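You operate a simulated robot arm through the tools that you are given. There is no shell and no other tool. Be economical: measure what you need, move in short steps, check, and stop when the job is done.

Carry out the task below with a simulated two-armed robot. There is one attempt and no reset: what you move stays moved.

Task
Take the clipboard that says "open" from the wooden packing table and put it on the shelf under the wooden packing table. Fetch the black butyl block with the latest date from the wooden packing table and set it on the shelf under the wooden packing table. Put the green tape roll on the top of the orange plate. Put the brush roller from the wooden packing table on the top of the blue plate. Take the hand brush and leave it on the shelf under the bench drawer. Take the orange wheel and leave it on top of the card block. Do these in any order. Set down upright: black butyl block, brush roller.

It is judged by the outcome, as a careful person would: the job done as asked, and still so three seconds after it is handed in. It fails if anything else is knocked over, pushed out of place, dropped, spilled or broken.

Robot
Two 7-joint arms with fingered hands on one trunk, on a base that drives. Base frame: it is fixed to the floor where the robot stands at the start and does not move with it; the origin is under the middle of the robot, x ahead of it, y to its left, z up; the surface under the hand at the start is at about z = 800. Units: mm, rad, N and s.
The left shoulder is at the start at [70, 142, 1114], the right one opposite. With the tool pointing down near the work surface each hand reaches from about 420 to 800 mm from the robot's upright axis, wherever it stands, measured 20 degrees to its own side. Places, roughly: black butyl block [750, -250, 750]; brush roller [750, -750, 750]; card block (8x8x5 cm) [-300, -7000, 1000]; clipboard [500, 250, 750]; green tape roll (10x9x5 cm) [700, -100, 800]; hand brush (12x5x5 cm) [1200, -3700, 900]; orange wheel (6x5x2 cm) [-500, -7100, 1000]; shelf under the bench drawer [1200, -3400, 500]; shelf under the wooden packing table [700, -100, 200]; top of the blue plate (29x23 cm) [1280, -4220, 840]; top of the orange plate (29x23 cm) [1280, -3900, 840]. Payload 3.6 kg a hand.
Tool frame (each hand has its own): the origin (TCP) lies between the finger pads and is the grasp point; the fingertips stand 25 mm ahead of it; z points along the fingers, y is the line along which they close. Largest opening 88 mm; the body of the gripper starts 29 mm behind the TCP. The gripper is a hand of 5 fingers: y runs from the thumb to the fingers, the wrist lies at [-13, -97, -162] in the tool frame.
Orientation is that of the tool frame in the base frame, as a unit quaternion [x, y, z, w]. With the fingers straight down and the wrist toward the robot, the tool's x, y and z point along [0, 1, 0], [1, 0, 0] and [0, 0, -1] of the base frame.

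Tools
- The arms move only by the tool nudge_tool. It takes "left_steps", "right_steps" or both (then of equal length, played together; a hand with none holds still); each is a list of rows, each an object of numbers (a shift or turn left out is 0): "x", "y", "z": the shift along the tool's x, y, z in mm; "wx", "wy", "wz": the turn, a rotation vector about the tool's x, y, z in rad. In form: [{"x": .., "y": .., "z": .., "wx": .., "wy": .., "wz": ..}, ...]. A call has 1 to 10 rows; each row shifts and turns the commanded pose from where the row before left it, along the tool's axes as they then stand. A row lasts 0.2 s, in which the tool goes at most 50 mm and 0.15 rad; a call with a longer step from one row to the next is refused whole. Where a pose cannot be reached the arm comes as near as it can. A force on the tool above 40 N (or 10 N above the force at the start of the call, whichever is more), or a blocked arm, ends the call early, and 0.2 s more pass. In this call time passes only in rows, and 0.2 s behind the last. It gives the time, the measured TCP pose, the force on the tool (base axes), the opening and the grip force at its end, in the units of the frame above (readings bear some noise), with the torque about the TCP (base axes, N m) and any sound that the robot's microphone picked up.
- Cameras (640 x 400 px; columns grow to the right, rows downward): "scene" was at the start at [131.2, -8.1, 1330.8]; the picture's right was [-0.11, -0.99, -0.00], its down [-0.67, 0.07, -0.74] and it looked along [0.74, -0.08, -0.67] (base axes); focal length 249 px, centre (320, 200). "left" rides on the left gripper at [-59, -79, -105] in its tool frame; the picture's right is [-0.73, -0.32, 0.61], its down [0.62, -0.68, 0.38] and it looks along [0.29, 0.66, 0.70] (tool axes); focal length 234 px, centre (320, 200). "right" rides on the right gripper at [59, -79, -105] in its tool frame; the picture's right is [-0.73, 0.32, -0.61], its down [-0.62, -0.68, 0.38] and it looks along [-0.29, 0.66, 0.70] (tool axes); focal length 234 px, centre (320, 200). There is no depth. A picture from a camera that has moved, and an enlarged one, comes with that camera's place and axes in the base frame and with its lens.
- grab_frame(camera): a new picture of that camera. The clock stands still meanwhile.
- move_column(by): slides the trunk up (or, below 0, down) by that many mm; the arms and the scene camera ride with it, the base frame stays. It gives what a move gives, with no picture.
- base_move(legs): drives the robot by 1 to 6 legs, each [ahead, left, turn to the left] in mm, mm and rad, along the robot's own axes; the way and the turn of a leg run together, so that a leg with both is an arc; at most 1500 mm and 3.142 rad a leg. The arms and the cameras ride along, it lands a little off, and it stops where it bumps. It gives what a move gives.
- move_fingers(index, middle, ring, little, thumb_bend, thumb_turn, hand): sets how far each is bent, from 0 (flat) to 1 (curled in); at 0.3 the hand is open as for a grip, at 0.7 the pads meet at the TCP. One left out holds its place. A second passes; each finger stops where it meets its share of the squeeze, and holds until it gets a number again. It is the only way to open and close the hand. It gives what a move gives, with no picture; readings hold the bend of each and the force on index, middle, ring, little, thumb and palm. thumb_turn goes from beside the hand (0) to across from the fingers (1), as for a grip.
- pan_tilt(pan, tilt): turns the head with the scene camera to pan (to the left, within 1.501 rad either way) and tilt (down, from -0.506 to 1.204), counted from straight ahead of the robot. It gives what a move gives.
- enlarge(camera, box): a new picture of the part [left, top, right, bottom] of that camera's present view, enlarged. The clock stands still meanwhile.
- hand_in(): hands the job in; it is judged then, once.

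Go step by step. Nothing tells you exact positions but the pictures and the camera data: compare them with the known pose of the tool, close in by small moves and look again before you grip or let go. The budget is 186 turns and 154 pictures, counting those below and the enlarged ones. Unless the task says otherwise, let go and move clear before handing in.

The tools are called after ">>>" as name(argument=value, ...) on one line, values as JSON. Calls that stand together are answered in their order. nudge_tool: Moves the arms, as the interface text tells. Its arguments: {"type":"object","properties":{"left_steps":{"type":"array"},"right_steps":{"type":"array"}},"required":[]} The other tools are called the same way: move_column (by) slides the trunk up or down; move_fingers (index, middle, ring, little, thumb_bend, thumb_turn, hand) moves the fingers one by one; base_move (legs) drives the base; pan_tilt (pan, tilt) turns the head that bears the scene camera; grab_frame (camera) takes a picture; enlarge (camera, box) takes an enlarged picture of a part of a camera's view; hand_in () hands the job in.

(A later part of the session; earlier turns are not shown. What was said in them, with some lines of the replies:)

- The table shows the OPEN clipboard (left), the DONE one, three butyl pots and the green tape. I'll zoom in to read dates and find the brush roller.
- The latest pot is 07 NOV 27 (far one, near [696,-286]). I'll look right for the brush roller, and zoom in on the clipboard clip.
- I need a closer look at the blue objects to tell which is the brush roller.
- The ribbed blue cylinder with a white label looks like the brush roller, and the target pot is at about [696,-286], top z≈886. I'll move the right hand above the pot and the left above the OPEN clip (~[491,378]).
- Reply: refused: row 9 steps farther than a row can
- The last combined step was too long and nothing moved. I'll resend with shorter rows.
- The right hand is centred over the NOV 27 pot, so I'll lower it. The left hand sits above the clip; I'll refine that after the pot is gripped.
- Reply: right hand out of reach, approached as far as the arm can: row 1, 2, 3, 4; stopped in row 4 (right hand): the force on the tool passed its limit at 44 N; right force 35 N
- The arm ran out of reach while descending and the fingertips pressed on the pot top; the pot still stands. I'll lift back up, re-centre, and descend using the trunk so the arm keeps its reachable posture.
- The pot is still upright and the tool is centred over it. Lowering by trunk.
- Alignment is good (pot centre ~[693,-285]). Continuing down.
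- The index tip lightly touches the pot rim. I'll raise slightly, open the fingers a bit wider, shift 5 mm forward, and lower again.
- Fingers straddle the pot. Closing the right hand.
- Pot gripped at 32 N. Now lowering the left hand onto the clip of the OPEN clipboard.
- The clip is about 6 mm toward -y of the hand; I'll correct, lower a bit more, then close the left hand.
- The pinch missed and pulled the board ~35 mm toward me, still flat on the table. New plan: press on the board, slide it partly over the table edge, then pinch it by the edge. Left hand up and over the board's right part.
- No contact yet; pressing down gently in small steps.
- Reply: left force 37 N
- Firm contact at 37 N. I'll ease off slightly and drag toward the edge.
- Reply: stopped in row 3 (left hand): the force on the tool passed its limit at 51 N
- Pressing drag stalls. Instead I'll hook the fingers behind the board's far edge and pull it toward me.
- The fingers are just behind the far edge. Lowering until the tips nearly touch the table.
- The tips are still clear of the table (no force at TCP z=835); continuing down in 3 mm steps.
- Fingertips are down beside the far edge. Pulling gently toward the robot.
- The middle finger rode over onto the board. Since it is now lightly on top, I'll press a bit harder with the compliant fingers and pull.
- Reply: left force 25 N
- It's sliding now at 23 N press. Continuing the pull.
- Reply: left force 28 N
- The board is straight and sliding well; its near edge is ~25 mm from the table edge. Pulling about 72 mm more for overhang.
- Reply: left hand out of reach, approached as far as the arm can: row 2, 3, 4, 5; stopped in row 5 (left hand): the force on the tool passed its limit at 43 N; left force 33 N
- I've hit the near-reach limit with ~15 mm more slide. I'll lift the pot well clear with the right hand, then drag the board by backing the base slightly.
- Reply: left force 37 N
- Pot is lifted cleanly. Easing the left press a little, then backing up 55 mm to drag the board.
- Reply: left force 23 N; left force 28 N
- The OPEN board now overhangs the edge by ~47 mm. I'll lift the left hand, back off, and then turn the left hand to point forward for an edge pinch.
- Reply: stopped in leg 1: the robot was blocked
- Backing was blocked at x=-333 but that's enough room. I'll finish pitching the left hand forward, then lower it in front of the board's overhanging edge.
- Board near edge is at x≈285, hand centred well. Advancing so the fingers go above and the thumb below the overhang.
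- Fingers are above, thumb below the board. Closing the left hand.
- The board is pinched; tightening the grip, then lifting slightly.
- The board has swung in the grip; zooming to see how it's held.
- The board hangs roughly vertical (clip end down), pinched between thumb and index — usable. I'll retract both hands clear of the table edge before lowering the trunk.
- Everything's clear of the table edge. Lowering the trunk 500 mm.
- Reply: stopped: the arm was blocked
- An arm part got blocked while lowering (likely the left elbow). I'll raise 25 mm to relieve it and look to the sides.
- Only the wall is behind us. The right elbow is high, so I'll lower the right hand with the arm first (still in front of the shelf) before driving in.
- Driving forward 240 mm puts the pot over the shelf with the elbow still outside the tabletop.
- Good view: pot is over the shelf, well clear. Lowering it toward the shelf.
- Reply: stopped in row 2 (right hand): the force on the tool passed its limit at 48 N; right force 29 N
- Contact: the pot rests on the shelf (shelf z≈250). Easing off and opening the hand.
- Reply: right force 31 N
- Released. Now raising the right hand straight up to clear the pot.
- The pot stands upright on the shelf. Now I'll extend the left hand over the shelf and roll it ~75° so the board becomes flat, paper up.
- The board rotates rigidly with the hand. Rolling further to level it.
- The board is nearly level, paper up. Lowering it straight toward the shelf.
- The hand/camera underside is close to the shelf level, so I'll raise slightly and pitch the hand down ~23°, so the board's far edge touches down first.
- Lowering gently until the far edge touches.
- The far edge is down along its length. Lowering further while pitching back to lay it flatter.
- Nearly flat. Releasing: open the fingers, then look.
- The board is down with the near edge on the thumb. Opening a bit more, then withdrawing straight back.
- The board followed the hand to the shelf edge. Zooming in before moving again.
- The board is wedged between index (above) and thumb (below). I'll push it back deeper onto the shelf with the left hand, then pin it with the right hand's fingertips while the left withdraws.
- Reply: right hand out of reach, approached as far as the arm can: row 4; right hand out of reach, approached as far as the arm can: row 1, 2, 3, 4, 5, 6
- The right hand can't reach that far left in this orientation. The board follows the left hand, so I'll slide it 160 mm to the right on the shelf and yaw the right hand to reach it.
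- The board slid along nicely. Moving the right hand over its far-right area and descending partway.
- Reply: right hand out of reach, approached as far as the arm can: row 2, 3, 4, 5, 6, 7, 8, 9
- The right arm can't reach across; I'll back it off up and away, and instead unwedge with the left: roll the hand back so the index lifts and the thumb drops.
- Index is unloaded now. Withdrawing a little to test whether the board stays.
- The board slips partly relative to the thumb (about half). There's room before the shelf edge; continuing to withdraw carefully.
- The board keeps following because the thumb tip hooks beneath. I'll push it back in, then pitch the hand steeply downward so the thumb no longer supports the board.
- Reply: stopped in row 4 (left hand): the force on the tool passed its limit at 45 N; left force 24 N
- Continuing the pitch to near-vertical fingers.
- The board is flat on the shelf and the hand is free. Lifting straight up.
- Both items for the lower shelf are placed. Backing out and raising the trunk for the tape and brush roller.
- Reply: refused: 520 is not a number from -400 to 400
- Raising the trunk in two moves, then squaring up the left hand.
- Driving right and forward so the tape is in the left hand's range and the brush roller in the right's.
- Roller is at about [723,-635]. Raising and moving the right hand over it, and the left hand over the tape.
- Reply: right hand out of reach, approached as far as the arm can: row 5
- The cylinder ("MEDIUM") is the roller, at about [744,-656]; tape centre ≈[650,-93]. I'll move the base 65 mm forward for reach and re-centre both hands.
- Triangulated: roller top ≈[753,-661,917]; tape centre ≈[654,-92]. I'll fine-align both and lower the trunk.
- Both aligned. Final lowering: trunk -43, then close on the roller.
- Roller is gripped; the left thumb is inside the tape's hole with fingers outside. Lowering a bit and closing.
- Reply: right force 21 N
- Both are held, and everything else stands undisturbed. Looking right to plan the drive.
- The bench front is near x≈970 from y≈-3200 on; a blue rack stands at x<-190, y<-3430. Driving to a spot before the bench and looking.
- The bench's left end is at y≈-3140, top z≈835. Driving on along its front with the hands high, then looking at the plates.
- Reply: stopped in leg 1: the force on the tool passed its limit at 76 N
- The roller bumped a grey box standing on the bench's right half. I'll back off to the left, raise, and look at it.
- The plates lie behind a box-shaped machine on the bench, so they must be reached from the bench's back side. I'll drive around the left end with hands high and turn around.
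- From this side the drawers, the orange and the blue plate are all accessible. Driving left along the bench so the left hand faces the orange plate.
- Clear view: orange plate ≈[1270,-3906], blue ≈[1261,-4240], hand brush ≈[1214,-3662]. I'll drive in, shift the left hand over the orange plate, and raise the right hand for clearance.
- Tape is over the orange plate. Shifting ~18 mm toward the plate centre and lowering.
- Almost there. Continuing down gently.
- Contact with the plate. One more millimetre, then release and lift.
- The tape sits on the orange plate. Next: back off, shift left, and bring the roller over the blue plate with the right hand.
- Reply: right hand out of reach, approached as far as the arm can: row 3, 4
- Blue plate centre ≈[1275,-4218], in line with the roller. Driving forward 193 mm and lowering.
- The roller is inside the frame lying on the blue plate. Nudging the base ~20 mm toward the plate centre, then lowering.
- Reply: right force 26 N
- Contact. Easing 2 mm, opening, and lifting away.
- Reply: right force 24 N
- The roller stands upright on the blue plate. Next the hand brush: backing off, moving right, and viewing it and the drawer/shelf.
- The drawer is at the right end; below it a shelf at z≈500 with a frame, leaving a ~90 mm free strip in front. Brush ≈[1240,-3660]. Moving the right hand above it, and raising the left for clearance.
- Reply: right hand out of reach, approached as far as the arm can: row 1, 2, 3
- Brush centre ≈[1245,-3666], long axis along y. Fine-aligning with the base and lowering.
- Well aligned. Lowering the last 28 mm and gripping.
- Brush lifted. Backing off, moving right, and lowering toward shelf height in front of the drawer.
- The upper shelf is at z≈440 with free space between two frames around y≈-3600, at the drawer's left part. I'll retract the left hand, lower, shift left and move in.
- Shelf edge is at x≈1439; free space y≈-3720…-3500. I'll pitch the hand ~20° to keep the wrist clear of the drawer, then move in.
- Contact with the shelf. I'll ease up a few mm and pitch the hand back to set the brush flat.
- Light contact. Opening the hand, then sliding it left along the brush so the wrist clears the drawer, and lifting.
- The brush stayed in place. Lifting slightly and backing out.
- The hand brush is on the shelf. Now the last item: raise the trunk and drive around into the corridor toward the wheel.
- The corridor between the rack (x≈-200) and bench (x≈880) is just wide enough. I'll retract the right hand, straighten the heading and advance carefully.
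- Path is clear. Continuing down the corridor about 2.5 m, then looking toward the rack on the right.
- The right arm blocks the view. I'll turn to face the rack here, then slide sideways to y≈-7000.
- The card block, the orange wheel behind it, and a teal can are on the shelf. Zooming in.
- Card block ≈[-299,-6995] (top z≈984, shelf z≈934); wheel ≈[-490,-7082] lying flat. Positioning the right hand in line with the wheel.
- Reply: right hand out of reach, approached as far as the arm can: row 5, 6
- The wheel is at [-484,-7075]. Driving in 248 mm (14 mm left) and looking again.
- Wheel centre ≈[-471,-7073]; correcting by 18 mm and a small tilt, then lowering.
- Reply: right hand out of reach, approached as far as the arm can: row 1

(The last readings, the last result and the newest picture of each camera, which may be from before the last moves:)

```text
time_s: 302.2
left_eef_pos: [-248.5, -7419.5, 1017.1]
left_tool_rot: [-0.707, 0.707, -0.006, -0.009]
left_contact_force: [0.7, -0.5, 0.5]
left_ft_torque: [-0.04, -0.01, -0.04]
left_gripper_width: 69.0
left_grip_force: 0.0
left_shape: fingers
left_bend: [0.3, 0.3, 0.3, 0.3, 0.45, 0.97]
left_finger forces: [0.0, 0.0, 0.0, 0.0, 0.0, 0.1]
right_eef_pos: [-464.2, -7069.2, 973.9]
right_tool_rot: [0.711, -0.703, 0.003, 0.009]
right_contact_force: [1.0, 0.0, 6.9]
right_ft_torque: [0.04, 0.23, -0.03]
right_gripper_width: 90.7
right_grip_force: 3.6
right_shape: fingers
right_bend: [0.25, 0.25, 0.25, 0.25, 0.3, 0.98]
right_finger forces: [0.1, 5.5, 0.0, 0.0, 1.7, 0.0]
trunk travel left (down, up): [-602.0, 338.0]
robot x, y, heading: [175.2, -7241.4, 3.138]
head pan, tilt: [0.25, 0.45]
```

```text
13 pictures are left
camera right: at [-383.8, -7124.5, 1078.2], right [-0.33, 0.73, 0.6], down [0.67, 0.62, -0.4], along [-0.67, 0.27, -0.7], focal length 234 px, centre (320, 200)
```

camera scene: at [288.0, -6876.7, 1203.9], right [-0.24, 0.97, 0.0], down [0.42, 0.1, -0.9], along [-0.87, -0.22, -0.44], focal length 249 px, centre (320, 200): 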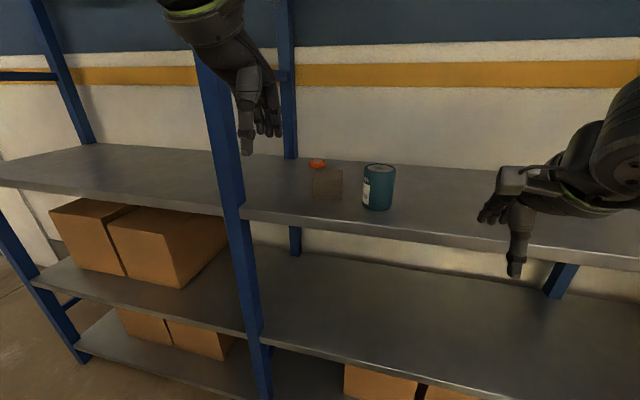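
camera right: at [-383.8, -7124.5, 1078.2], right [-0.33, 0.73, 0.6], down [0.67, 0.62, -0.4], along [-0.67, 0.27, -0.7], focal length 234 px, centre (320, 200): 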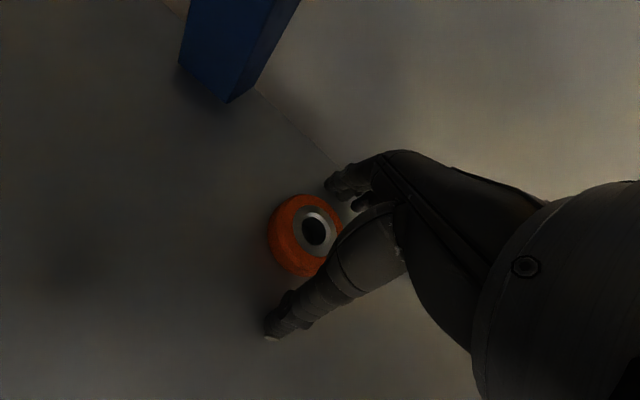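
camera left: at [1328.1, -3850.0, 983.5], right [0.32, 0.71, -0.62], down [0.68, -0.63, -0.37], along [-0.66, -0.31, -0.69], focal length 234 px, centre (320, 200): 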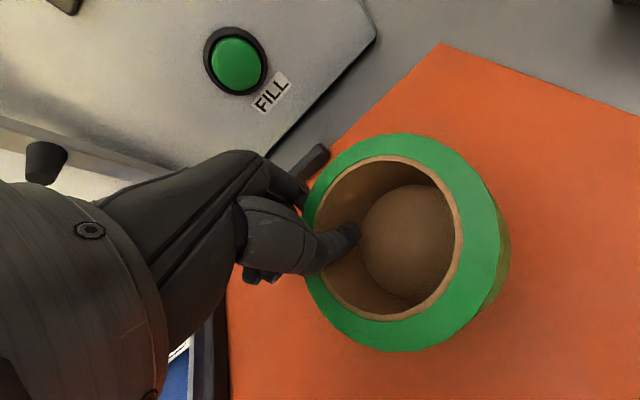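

The fingertips just touch the shelf and the wheel lies between thumb and fingers, 9 mm to the left. Small correction, then closing.

>>> move_column(by=3)

>>> base_move(legs=[[0, 9, 0]])

>>> move_fingers(hand="right", index=0.7, middle=0.7, ring=0.7, little=0.5, thumb_bend=0.7)

>>> grab_frame(camera="right")

```text
time_s: 302.8
left_eef_pos: [-249.1, -7418.1, 1020.2]
left_tool_rot: [-0.706, 0.708, -0.006, -0.009]
left_contact_force: [0.2, 0.7, -0.2]
left_ft_torque: [-0.02, -0.02, -0.02]
left_gripper_width: 69.1
left_grip_force: 0.0
left_shape: fingers
left_bend: [0.3, 0.3, 0.3, 0.3, 0.45, 0.97]
left_finger forces: [0.0, 0.0, 0.1, 0.0, 0.0, 0.0]
right_eef_pos: [-465.0, -7068.3, 973.1]
right_tool_rot: [0.712, -0.703, 0.003, 0.007]
right_contact_force: [-1.0, -0.6, -0.3]
right_ft_torque: [0.03, 0.04, -0.02]
right_gripper_width: 90.9
right_grip_force: 0.0
right_shape: fingers
right_bend: [0.25, 0.25, 0.25, 0.25, 0.3, 0.98]
right_finger forces: [0.0, 0.0, 0.1, 0.0, 0.0, 0.1]
trunk travel left (down, up): [-605.0, 335.0]
robot x, y, heading: [175.7, -7243.6, 3.141]
head pan, tilt: [0.25, 0.45]
```

```text
time_s: 303.5
left_eef_pos: [-250.7, -7425.4, 1020.3]
left_tool_rot: [-0.706, 0.708, -0.006, -0.009]
left_contact_force: [0.2, 0.1, 0.6]
left_ft_torque: [-0.03, 0.02, -0.01]
left_gripper_width: 69.0
left_grip_force: 0.1
left_shape: fingers
left_bend: [0.3, 0.3, 0.3, 0.3, 0.45, 0.97]
left_finger forces: [0.1, 0.1, 0.0, 0.0, 0.1, 0.0]
right_eef_pos: [-465.7, -7075.6, 974.8]
right_tool_rot: [0.71, -0.704, 0.004, 0.008]
right_contact_force: [0.4, 0.5, 0.0]
right_ft_torque: [-0.02, 0.01, -0.03]
right_gripper_width: 90.7
right_grip_force: 0.0
right_shape: fingers
right_bend: [0.25, 0.25, 0.25, 0.25, 0.3, 0.98]
right_finger forces: [0.0, 0.0, 0.0, 0.0, 0.1, 0.0]
trunk travel left (down, up): [-605.0, 335.0]
robot x, y, heading: [172.9, -7250.5, 3.134]
head pan, tilt: [0.25, 0.45]
```

```text
time_s: 304.5
left_eef_pos: [-247.3, -7428.7, 1021.1]
left_tool_rot: [-0.705, 0.709, -0.006, -0.01]
left_contact_force: [0.0, -0.1, 0.4]
left_ft_torque: [0.03, 0.0, 0.02]
left_gripper_width: 69.2
left_grip_force: 0.1
left_shape: fingers
left_bend: [0.3, 0.3, 0.3, 0.3, 0.45, 0.97]
left_finger forces: [0.0, 0.1, 0.0, 0.1, 0.1, 0.0]
right_eef_pos: [-463.5, -7078.1, 978.7]
right_tool_rot: [0.711, -0.703, 0.001, 0.01]
right_contact_force: [-9.6, 0.2, 29.2]
right_ft_torque: [0.25, 0.98, 0.07]
right_gripper_width: 41.8
right_grip_force: 30.2
right_shape: fingers
right_bend: [0.54, 0.53, 0.64, 0.5, 0.51, 0.94]
right_finger forces: [9.4, 31.8, 4.1, 0.0, 15.6, 0.0]
trunk travel left (down, up): [-605.0, 335.0]
robot x, y, heading: [171.3, -7251.9, 3.132]
head pan, tilt: [0.25, 0.45]
```

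```text
12 pictures are left
camera right: at [-382.5, -7134.1, 1083.3], right [-0.32, 0.73, 0.6], down [0.67, 0.62, -0.4], along [-0.67, 0.27, -0.69], focal length 234 px, centre (320, 200)
```

right: 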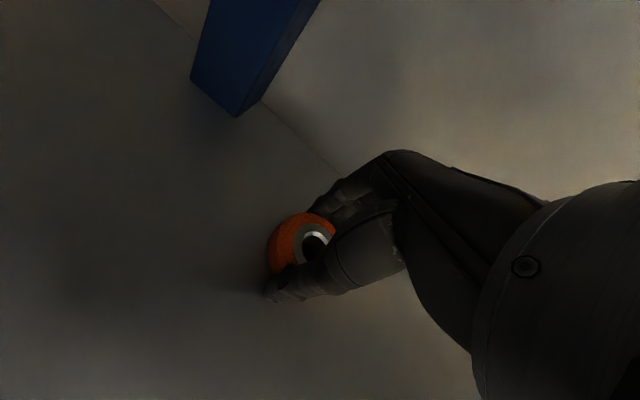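

Wheel gripped; lifting and checking.

>>> move_column(by=85)

>>> grab_frame(camera="right")

```text
time_s: 305.7
left_eef_pos: [-249.4, -7427.6, 1105.3]
left_tool_rot: [-0.706, 0.708, -0.007, -0.009]
left_contact_force: [0.6, -0.7, -0.1]
left_ft_torque: [0.0, -0.01, -0.01]
left_gripper_width: 69.0
left_grip_force: 0.1
left_shape: fingers
left_bend: [0.3, 0.3, 0.3, 0.3, 0.45, 0.97]
left_finger forces: [0.0, 0.0, 0.1, 0.0, 0.0, 0.0]
right_eef_pos: [-464.2, -7077.0, 1059.6]
right_tool_rot: [0.711, -0.703, 0.004, 0.008]
right_contact_force: [0.4, -1.3, 0.5]
right_ft_torque: [0.0, 0.0, -0.03]
right_gripper_width: 41.9
right_grip_force: 17.3
right_shape: fingers
right_bend: [0.56, 0.58, 0.65, 0.5, 0.5, 0.94]
right_finger forces: [8.0, 6.9, 2.7, 0.1, 17.2, 0.0]
trunk travel left (down, up): [-690.0, 250.0]
robot x, y, heading: [175.0, -7252.6, 3.137]
head pan, tilt: [0.25, 0.45]
```

```text
11 pictures are left
camera right: at [-384.5, -7133.0, 1165.1], right [-0.33, 0.73, 0.6], down [0.67, 0.62, -0.4], along [-0.66, 0.27, -0.7], focal length 234 px, centre (320, 200)
```

right: 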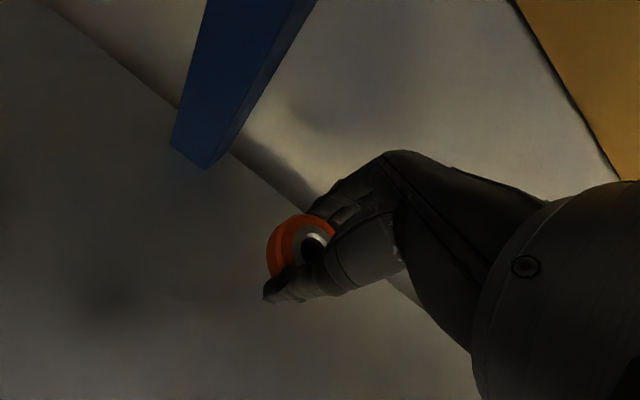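

Wheel is held. Moving back and right to bring it over the card block.

>>> base_move(legs=[[-190, -84, 0]])

>>> grab_frame(camera="right")

>>> pan_tilt(pan=-0.2, tilt=0.6)

>>> grab_frame(camera="scene")

```text
time_s: 307.4
left_eef_pos: [-57.1, -7342.7, 1104.7]
left_tool_rot: [-0.705, 0.709, -0.006, -0.008]
left_contact_force: [1.1, 0.1, -0.5]
left_ft_torque: [0.02, -0.02, 0.02]
left_gripper_width: 68.8
left_grip_force: 0.0
left_shape: fingers
left_bend: [0.3, 0.3, 0.3, 0.3, 0.45, 0.97]
left_finger forces: [0.0, 0.0, 0.0, 0.0, 0.0, 0.0]
right_eef_pos: [-271.3, -6991.2, 1059.2]
right_tool_rot: [0.71, -0.704, 0.004, 0.008]
right_contact_force: [0.0, -1.0, 0.2]
right_ft_torque: [0.01, 0.01, -0.03]
right_gripper_width: 41.9
right_grip_force: 17.5
right_shape: fingers
right_bend: [0.56, 0.58, 0.65, 0.5, 0.5, 0.94]
right_finger forces: [8.0, 6.8, 2.8, 0.0, 17.2, 0.0]
trunk travel left (down, up): [-690.0, 250.0]
robot x, y, heading: [369.1, -7170.1, 3.136]
head pan, tilt: [0.25, 0.45]
```

```text
10 pictures are left
camera right: at [-191.1, -7047.7, 1164.9], right [-0.33, 0.73, 0.6], down [0.67, 0.62, -0.4], along [-0.66, 0.27, -0.7], focal length 234 px, centre (320, 200)
```

right: 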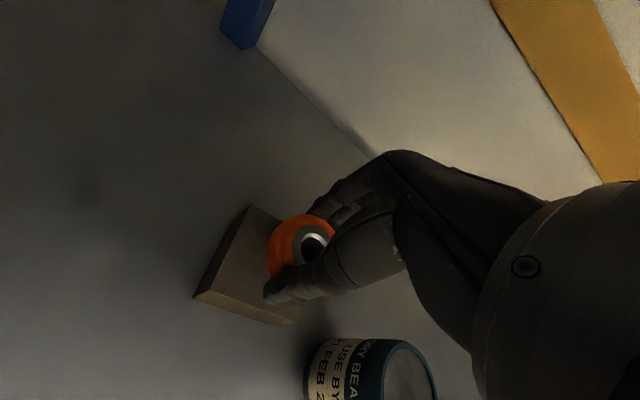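

```text
time_s: 308.2
left_eef_pos: [-56.1, -7342.6, 1105.0]
left_tool_rot: [-0.706, 0.708, -0.006, -0.009]
left_contact_force: [-0.2, 0.5, -0.4]
left_ft_torque: [0.02, 0.03, -0.03]
left_gripper_width: 69.0
left_grip_force: 0.1
left_shape: fingers
left_bend: [0.3, 0.3, 0.3, 0.3, 0.45, 0.97]
left_finger forces: [0.0, 0.0, 0.0, 0.0, 0.0, 0.0]
right_eef_pos: [-271.8, -6991.4, 1060.0]
right_tool_rot: [0.71, -0.704, 0.004, 0.007]
right_contact_force: [0.0, 0.3, -0.2]
right_ft_torque: [-0.01, -0.03, -0.01]
right_gripper_width: 41.7
right_grip_force: 17.0
right_shape: fingers
right_bend: [0.56, 0.58, 0.65, 0.5, 0.5, 0.94]
right_finger forces: [7.9, 6.8, 2.8, 0.1, 17.3, 0.0]
trunk travel left (down, up): [-690.0, 250.0]
robot x, y, heading: [367.3, -7162.7, 3.137]
head pan, tilt: [-0.201, 0.6]
```

```text
9 pictures are left
camera scene: at [229.2, -7147.9, 1382.3], right [0.21, 0.98, 0.0], down [0.55, -0.12, -0.82], along [-0.81, 0.17, -0.57], focal length 249 px, centre (320, 200)
```

scene: 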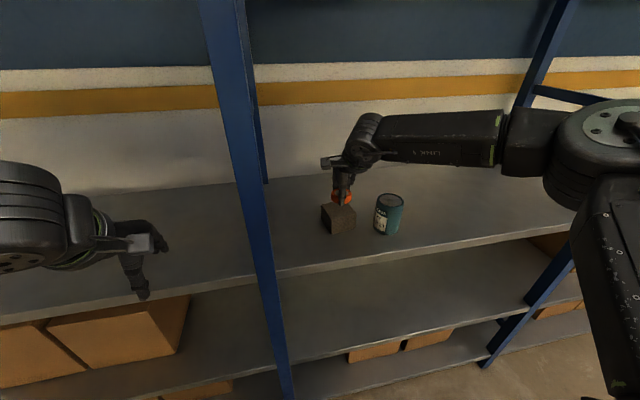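

Block centre ≈[-258,-6991]; shifting the wheel 14 mm toward me and lowering.

>>> nudge_tool(right_steps=[{"y": -13, "x": -4}])

>>> move_column(by=-24)

>>> grab_frame(camera="right")

```text
time_s: 308.6
left_eef_pos: [-56.0, -7343.0, 1105.9]
left_tool_rot: [-0.706, 0.709, -0.007, -0.009]
left_contact_force: [0.7, 0.6, -0.1]
left_ft_torque: [0.0, -0.02, 0.0]
left_gripper_width: 68.7
left_grip_force: 0.1
left_shape: fingers
left_bend: [0.3, 0.3, 0.3, 0.3, 0.45, 0.97]
left_finger forces: [0.0, 0.0, 0.0, 0.1, 0.0, 0.1]
right_eef_pos: [-257.4, -6986.8, 1059.6]
right_tool_rot: [0.71, -0.704, 0.005, 0.008]
right_contact_force: [-0.3, 0.1, -0.2]
right_ft_torque: [0.01, 0.05, -0.01]
right_gripper_width: 41.8
right_grip_force: 17.7
right_shape: fingers
right_bend: [0.56, 0.58, 0.65, 0.5, 0.5, 0.94]
right_finger forces: [8.1, 6.8, 2.8, 0.1, 17.2, 0.1]
trunk travel left (down, up): [-690.0, 250.0]
robot x, y, heading: [368.3, -7171.2, 3.135]
head pan, tilt: [-0.201, 0.6]
```

```text
time_s: 309.4
left_eef_pos: [-55.9, -7342.5, 1081.8]
left_tool_rot: [-0.705, 0.709, -0.006, -0.009]
left_contact_force: [0.6, -0.2, 0.0]
left_ft_torque: [0.02, -0.01, -0.04]
left_gripper_width: 68.8
left_grip_force: 0.1
left_shape: fingers
left_bend: [0.3, 0.3, 0.3, 0.3, 0.45, 0.97]
left_finger forces: [0.0, 0.1, 0.1, 0.0, 0.1, 0.0]
right_eef_pos: [-258.1, -6987.2, 1034.7]
right_tool_rot: [0.71, -0.704, 0.004, 0.008]
right_contact_force: [-0.1, 1.0, 0.5]
right_ft_torque: [0.0, 0.01, 0.01]
right_gripper_width: 41.9
right_grip_force: 17.8
right_shape: fingers
right_bend: [0.56, 0.58, 0.65, 0.5, 0.5, 0.94]
right_finger forces: [7.9, 6.7, 2.8, 0.1, 17.1, 0.0]
trunk travel left (down, up): [-666.0, 274.0]
robot x, y, heading: [370.3, -7166.4, 3.132]
head pan, tilt: [-0.201, 0.6]
```

```text
8 pictures are left
camera right: at [-177.9, -7043.2, 1141.0], right [-0.33, 0.73, 0.6], down [0.67, 0.62, -0.4], along [-0.66, 0.27, -0.7], focal length 234 px, centre (320, 200)
```

right: 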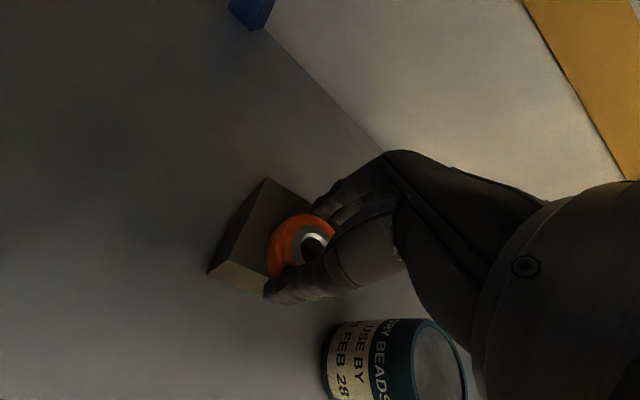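

Well centred. Lowering the last millimetres.

>>> move_column(by=-5)

>>> move_column(by=-3)

```text
time_s: 309.9
left_eef_pos: [-55.0, -7342.5, 1076.5]
left_tool_rot: [-0.705, 0.709, -0.007, -0.009]
left_contact_force: [-0.2, -0.3, -0.1]
left_ft_torque: [0.03, -0.02, 0.02]
left_gripper_width: 68.8
left_grip_force: 0.0
left_shape: fingers
left_bend: [0.3, 0.3, 0.3, 0.3, 0.45, 0.97]
left_finger forces: [0.0, 0.1, 0.0, 0.0, 0.1, 0.0]
right_eef_pos: [-258.8, -6986.5, 1031.5]
right_tool_rot: [0.71, -0.704, 0.005, 0.008]
right_contact_force: [0.5, -1.1, 0.4]
right_ft_torque: [-0.01, 0.01, 0.02]
right_gripper_width: 41.7
right_grip_force: 16.9
right_shape: fingers
right_bend: [0.56, 0.58, 0.65, 0.5, 0.5, 0.94]
right_finger forces: [8.1, 6.7, 2.7, 0.1, 17.2, 0.2]
trunk travel left (down, up): [-661.0, 279.0]
robot x, y, heading: [368.3, -7168.3, 3.129]
head pan, tilt: [-0.201, 0.6]
```

```text
time_s: 310.4
left_eef_pos: [-55.3, -7341.8, 1072.0]
left_tool_rot: [-0.706, 0.708, -0.006, -0.008]
left_contact_force: [0.7, 0.3, 0.5]
left_ft_torque: [0.04, 0.02, 0.01]
left_gripper_width: 69.3
left_grip_force: 0.1
left_shape: fingers
left_bend: [0.3, 0.3, 0.3, 0.3, 0.45, 0.97]
left_finger forces: [0.0, 0.1, 0.0, 0.1, 0.1, 0.0]
right_eef_pos: [-257.0, -6987.8, 1029.1]
right_tool_rot: [0.71, -0.704, 0.003, 0.01]
right_contact_force: [-2.1, 1.5, 10.6]
right_ft_torque: [0.14, 0.31, -0.01]
right_gripper_width: 41.9
right_grip_force: 22.5
right_shape: fingers
right_bend: [0.56, 0.57, 0.65, 0.5, 0.5, 0.94]
right_finger forces: [8.0, 17.5, 3.0, 0.1, 17.0, 0.0]
trunk travel left (down, up): [-658.0, 282.0]
robot x, y, heading: [368.7, -7165.4, 3.135]
head pan, tilt: [-0.201, 0.6]
```

Contact. Raising 2 mm and opening gently.

>>> move_column(by=2)

>>> move_fingers(hand="right", index=0.48, middle=0.48, ring=0.5, little=0.45, thumb_bend=0.43)

>>> grab_frame(camera="right")

```text
time_s: 310.9
left_eef_pos: [-55.9, -7342.7, 1074.2]
left_tool_rot: [-0.706, 0.708, -0.007, -0.008]
left_contact_force: [0.1, -0.1, -0.1]
left_ft_torque: [-0.01, 0.02, -0.01]
left_gripper_width: 69.2
left_grip_force: 0.1
left_shape: fingers
left_bend: [0.3, 0.3, 0.3, 0.3, 0.45, 0.97]
left_finger forces: [0.0, 0.0, 0.0, 0.0, 0.1, 0.0]
right_eef_pos: [-257.4, -6986.4, 1029.1]
right_tool_rot: [0.71, -0.704, 0.004, 0.008]
right_contact_force: [-1.7, -0.2, 5.2]
right_ft_torque: [0.02, 0.18, -0.01]
right_gripper_width: 41.9
right_grip_force: 20.5
right_shape: fingers
right_bend: [0.56, 0.57, 0.65, 0.5, 0.5, 0.94]
right_finger forces: [8.3, 11.4, 3.0, 0.1, 16.7, 0.0]
trunk travel left (down, up): [-660.0, 280.0]
robot x, y, heading: [369.4, -7167.4, 3.136]
head pan, tilt: [-0.201, 0.6]
```

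```text
time_s: 311.9
left_eef_pos: [-56.0, -7341.7, 1074.5]
left_tool_rot: [-0.706, 0.708, -0.007, -0.01]
left_contact_force: [0.3, -0.3, -0.5]
left_ft_torque: [-0.01, -0.02, 0.02]
left_gripper_width: 69.0
left_grip_force: 0.0
left_shape: fingers
left_bend: [0.3, 0.3, 0.3, 0.3, 0.45, 0.97]
left_finger forces: [0.1, 0.1, 0.0, 0.0, 0.0, 0.1]
right_eef_pos: [-259.0, -6986.9, 1029.3]
right_tool_rot: [0.71, -0.704, 0.005, 0.009]
right_contact_force: [-0.3, -0.6, 0.7]
right_ft_torque: [-0.01, 0.03, -0.03]
right_gripper_width: 51.8
right_grip_force: 0.2
right_shape: fingers
right_bend: [0.48, 0.48, 0.5, 0.45, 0.43, 0.97]
right_finger forces: [0.0, 0.0, 0.0, 0.1, 0.1, 0.1]
trunk travel left (down, up): [-660.0, 280.0]
robot x, y, heading: [365.4, -7167.2, 3.135]
head pan, tilt: [-0.201, 0.6]
```

```text
7 pictures are left
camera right: at [-178.0, -7043.2, 1134.9], right [-0.33, 0.73, 0.6], down [0.67, 0.62, -0.4], along [-0.66, 0.27, -0.7], focal length 234 px, centre (320, 200)
```

right: 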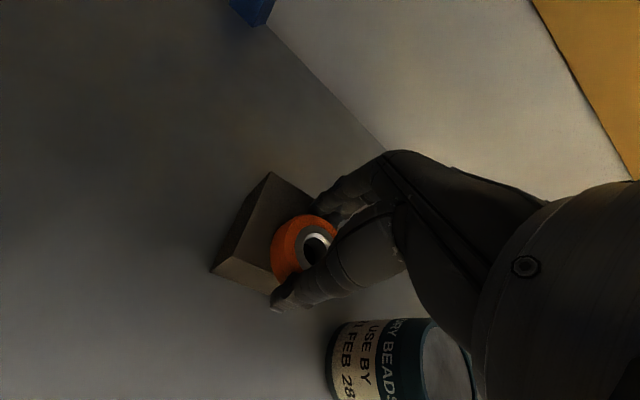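

Released with no contact forces. Raising straight up and checking.

>>> move_column(by=30)

>>> move_column(by=80)

>>> enlarge(camera="right", box=[150, 150, 450, 390])

```text
time_s: 312.7
left_eef_pos: [-56.5, -7342.4, 1105.5]
left_tool_rot: [-0.706, 0.708, -0.006, -0.009]
left_contact_force: [-1.0, -0.9, -0.1]
left_ft_torque: [-0.02, 0.03, 0.01]
left_gripper_width: 68.8
left_grip_force: 0.0
left_shape: fingers
left_bend: [0.3, 0.3, 0.3, 0.3, 0.45, 0.97]
left_finger forces: [0.0, 0.0, 0.0, 0.0, 0.0, 0.0]
right_eef_pos: [-258.3, -6986.4, 1058.9]
right_tool_rot: [0.71, -0.704, 0.004, 0.008]
right_contact_force: [-1.0, -0.4, -0.3]
right_ft_torque: [0.02, 0.01, 0.06]
right_gripper_width: 51.6
right_grip_force: 0.1
right_shape: fingers
right_bend: [0.48, 0.48, 0.5, 0.45, 0.43, 0.97]
right_finger forces: [0.1, 0.0, 0.0, 0.0, 0.1, 0.0]
trunk travel left (down, up): [-690.0, 250.0]
robot x, y, heading: [366.3, -7169.7, 3.134]
head pan, tilt: [-0.201, 0.6]
```

```text
time_s: 313.9
left_eef_pos: [-56.5, -7341.6, 1185.0]
left_tool_rot: [-0.706, 0.708, -0.006, -0.01]
left_contact_force: [0.3, -0.6, 0.6]
left_ft_torque: [0.01, -0.01, 0.02]
left_gripper_width: 68.9
left_grip_force: 0.1
left_shape: fingers
left_bend: [0.3, 0.3, 0.3, 0.3, 0.45, 0.97]
left_finger forces: [0.0, 0.1, 0.0, 0.1, 0.1, 0.0]
right_eef_pos: [-257.1, -6986.4, 1139.1]
right_tool_rot: [0.71, -0.704, 0.004, 0.009]
right_contact_force: [0.0, 0.1, -0.5]
right_ft_torque: [0.01, 0.02, 0.0]
right_gripper_width: 51.6
right_grip_force: 0.0
right_shape: fingers
right_bend: [0.48, 0.48, 0.5, 0.45, 0.43, 0.97]
right_finger forces: [0.1, 0.0, 0.0, 0.1, 0.0, 0.0]
trunk travel left (down, up): [-770.0, 170.0]
robot x, y, heading: [366.6, -7167.4, 3.135]
head pan, tilt: [-0.201, 0.6]
```

```text
1.67 times, centred on (300, 270) of right
camera zoom: at [-178.2, -7043.2, 1244.9], right [-0.33, 0.73, 0.6], down [0.67, 0.62, -0.4], along [-0.66, 0.27, -0.7], focal length 390 px, centre (353, 83)
```

zoom: 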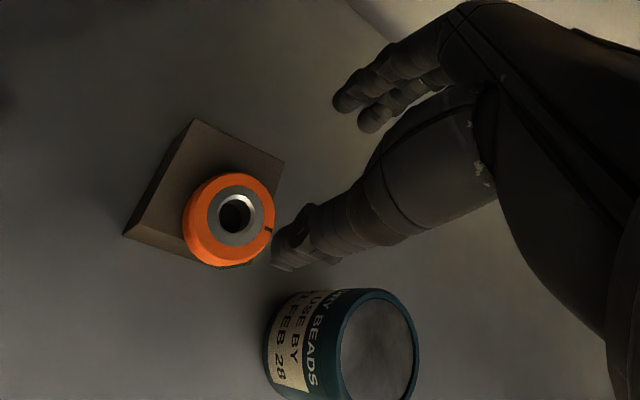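

The wheel rests flat on top of the card block. Backing the hands clear and taking a final look.

>>> base_move(legs=[[-180, 0, 0]])

>>> enlarge(camera="scene", box=[280, 130, 460, 260])

```text
time_s: 315.4
left_eef_pos: [105.6, -7343.1, 1186.7]
left_tool_rot: [-0.705, 0.709, -0.006, -0.011]
left_contact_force: [1.1, 0.5, -0.4]
left_ft_torque: [0.01, 0.03, -0.02]
left_gripper_width: 69.0
left_grip_force: 0.0
left_shape: fingers
left_bend: [0.3, 0.3, 0.3, 0.3, 0.45, 0.97]
left_finger forces: [0.0, 0.0, 0.0, 0.0, 0.0, 0.1]
right_eef_pos: [-96.7, -6988.1, 1142.8]
right_tool_rot: [0.711, -0.703, 0.004, 0.01]
right_contact_force: [1.1, -0.9, 0.2]
right_ft_torque: [0.01, 0.04, 0.03]
right_gripper_width: 51.5
right_grip_force: 0.0
right_shape: fingers
right_bend: [0.48, 0.48, 0.5, 0.45, 0.43, 0.97]
right_finger forces: [0.0, 0.0, 0.0, 0.1, 0.0, 0.0]
trunk travel left (down, up): [-770.0, 170.0]
robot x, y, heading: [519.4, -7167.0, 3.136]
head pan, tilt: [-0.201, 0.6]
stopped in leg 1: the robot was blocked; the commanded pose is now the measured one
```

```text
3.08 times, centred on (370, 195) of scene
camera zoom: at [392.3, -7148.6, 1463.0], right [0.21, 0.98, 0.0], down [0.55, -0.12, -0.83], along [-0.81, 0.17, -0.56], focal length 767 px, centre (166, 215)
```

zoom: 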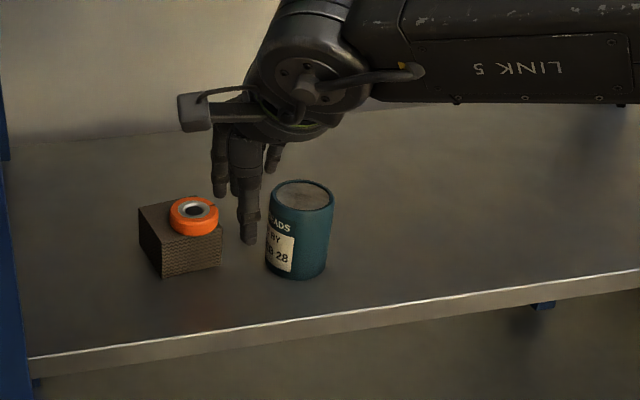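

The base touched something behind (the ladder shelf). I'll ease forward and check that it wasn't disturbed.

>>> base_move(legs=[[50, 0, 0]])

>>> pan_tilt(pan=-1.5, tilt=0.4)

>>> grab_frame(camera="scene")

>>> pan_tilt(pan=1.5, tilt=0.4)

>>> grab_frame(camera="scene")

```text
time_s: 316.3
left_eef_pos: [54.2, -7342.6, 1187.4]
left_tool_rot: [-0.705, 0.709, -0.005, -0.011]
left_contact_force: [0.0, 0.1, -0.3]
left_ft_torque: [0.0, 0.05, 0.0]
left_gripper_width: 68.9
left_grip_force: 0.0
left_shape: fingers
left_bend: [0.3, 0.3, 0.3, 0.3, 0.45, 0.97]
left_finger forces: [0.0, 0.0, 0.0, 0.0, 0.0, 0.0]
right_eef_pos: [-147.4, -6986.5, 1142.4]
right_tool_rot: [0.71, -0.704, 0.003, 0.01]
right_contact_force: [0.4, 0.6, 0.0]
right_ft_torque: [-0.01, 0.03, -0.02]
right_gripper_width: 51.6
right_grip_force: 0.1
right_shape: fingers
right_bend: [0.48, 0.48, 0.5, 0.45, 0.43, 0.97]
right_finger forces: [0.1, 0.1, 0.0, 0.0, 0.0, 0.1]
trunk travel left (down, up): [-770.0, 170.0]
robot x, y, heading: [473.6, -7169.1, 3.133]
head pan, tilt: [-0.201, 0.6]
```

```text
time_s: 317.8
left_eef_pos: [50.3, -7343.3, 1185.2]
left_tool_rot: [-0.706, 0.708, -0.006, -0.01]
left_contact_force: [0.6, 0.0, 0.2]
left_ft_torque: [0.02, -0.03, -0.02]
left_gripper_width: 68.9
left_grip_force: 0.1
left_shape: fingers
left_bend: [0.3, 0.3, 0.3, 0.3, 0.45, 0.97]
left_finger forces: [0.0, 0.0, 0.1, 0.0, 0.0, 0.0]
right_eef_pos: [-151.9, -6987.2, 1139.6]
right_tool_rot: [0.711, -0.704, 0.004, 0.008]
right_contact_force: [0.5, 0.3, 0.2]
right_ft_torque: [0.01, 0.0, -0.02]
right_gripper_width: 51.6
right_grip_force: 0.1
right_shape: fingers
right_bend: [0.48, 0.48, 0.5, 0.45, 0.43, 0.97]
right_finger forces: [0.0, 0.0, 0.0, 0.1, 0.0, 0.0]
trunk travel left (down, up): [-770.0, 170.0]
robot x, y, heading: [475.6, -7168.5, 3.131]
head pan, tilt: [-1.499, 0.4]
```

```text
4 pictures are left
camera scene: at [416.3, -7074.2, 1480.5], right [1.0, 0.07, 0.0], down [0.03, -0.39, -0.92], along [-0.06, 0.92, -0.39], focal length 249 px, centre (320, 200)
```

scene: 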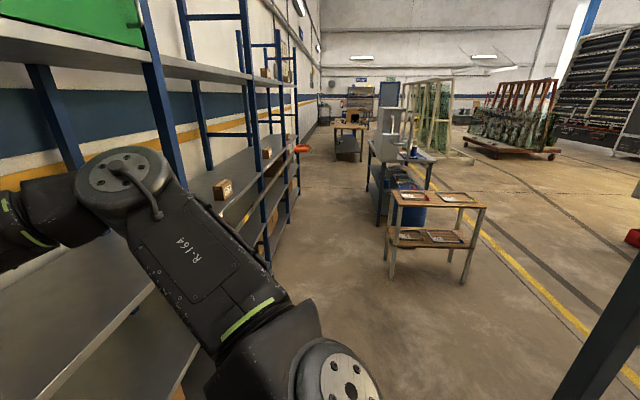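

```text
time_s: 320.4
left_eef_pos: [50.6, -7342.9, 1185.5]
left_tool_rot: [-0.705, 0.709, -0.006, -0.009]
left_contact_force: [-0.2, 0.1, 0.3]
left_ft_torque: [0.0, -0.05, 0.01]
left_gripper_width: 69.2
left_grip_force: 0.1
left_shape: fingers
left_bend: [0.3, 0.3, 0.3, 0.3, 0.45, 0.97]
left_finger forces: [0.1, 0.0, 0.0, 0.0, 0.0, 0.1]
right_eef_pos: [-150.9, -6987.0, 1139.5]
right_tool_rot: [0.71, -0.704, 0.004, 0.007]
right_contact_force: [-0.2, -0.1, -0.5]
right_ft_torque: [0.01, -0.04, 0.0]
right_gripper_width: 51.6
right_grip_force: 0.1
right_shape: fingers
right_bend: [0.48, 0.48, 0.5, 0.45, 0.43, 0.97]
right_finger forces: [0.0, 0.0, 0.0, 0.1, 0.1, 0.0]
trunk travel left (down, up): [-770.0, 170.0]
robot x, y, heading: [476.3, -7163.9, 3.135]
head pan, tilt: [1.499, 0.4]
```

```text
3 pictures are left
camera scene: at [415.3, -7259.0, 1480.6], right [-1.0, 0.08, 0.0], down [0.03, 0.39, -0.92], along [-0.07, -0.92, -0.39], focal length 249 px, centre (320, 200)
```

scene: 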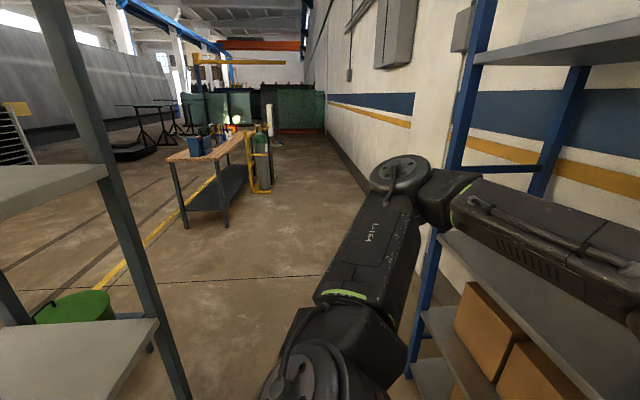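

The ladder shelf I touched is still standing, both hands are empty and clear, and all six items are where I meant to put them.

>>> hand_in()

```text
The job is handed in.
```

I placed all six items and handed the job in; the result hasn't come back yet.

- **Clipboard:** the "open" clipboard lies flat, paper up, on the shelf under the wooden packing table.
- **Butyl block:** the one dated 07 NOV 27 stands upright on that same shelf.
- **Green tape roll:** it is on the orange plate.
- **Brush roller:** it stands upright on the blue plate, inside the frame lying there. I took the ribbed blue cylinder labelled "MEDIUM" to be the brush roller.
- **Hand brush:** it is on the shelf under the bench drawer, about half of it directly below the drawer.
- **Orange wheel:** it lies flat on the card block, about 2 cm off centre.

**Bumps on the way:**
- I pressed down on the butyl block while reaching for it. It stayed upright.
- My wrist knocked the edge of the shelf under the packing table.
- The roller hit the desiccant machine on the bench at up to 76 N. The machine looked in place afterwards.
- The base backed into a ladder shelf at the end. What I could see of it was still standing, but I couldn't see the items on it.
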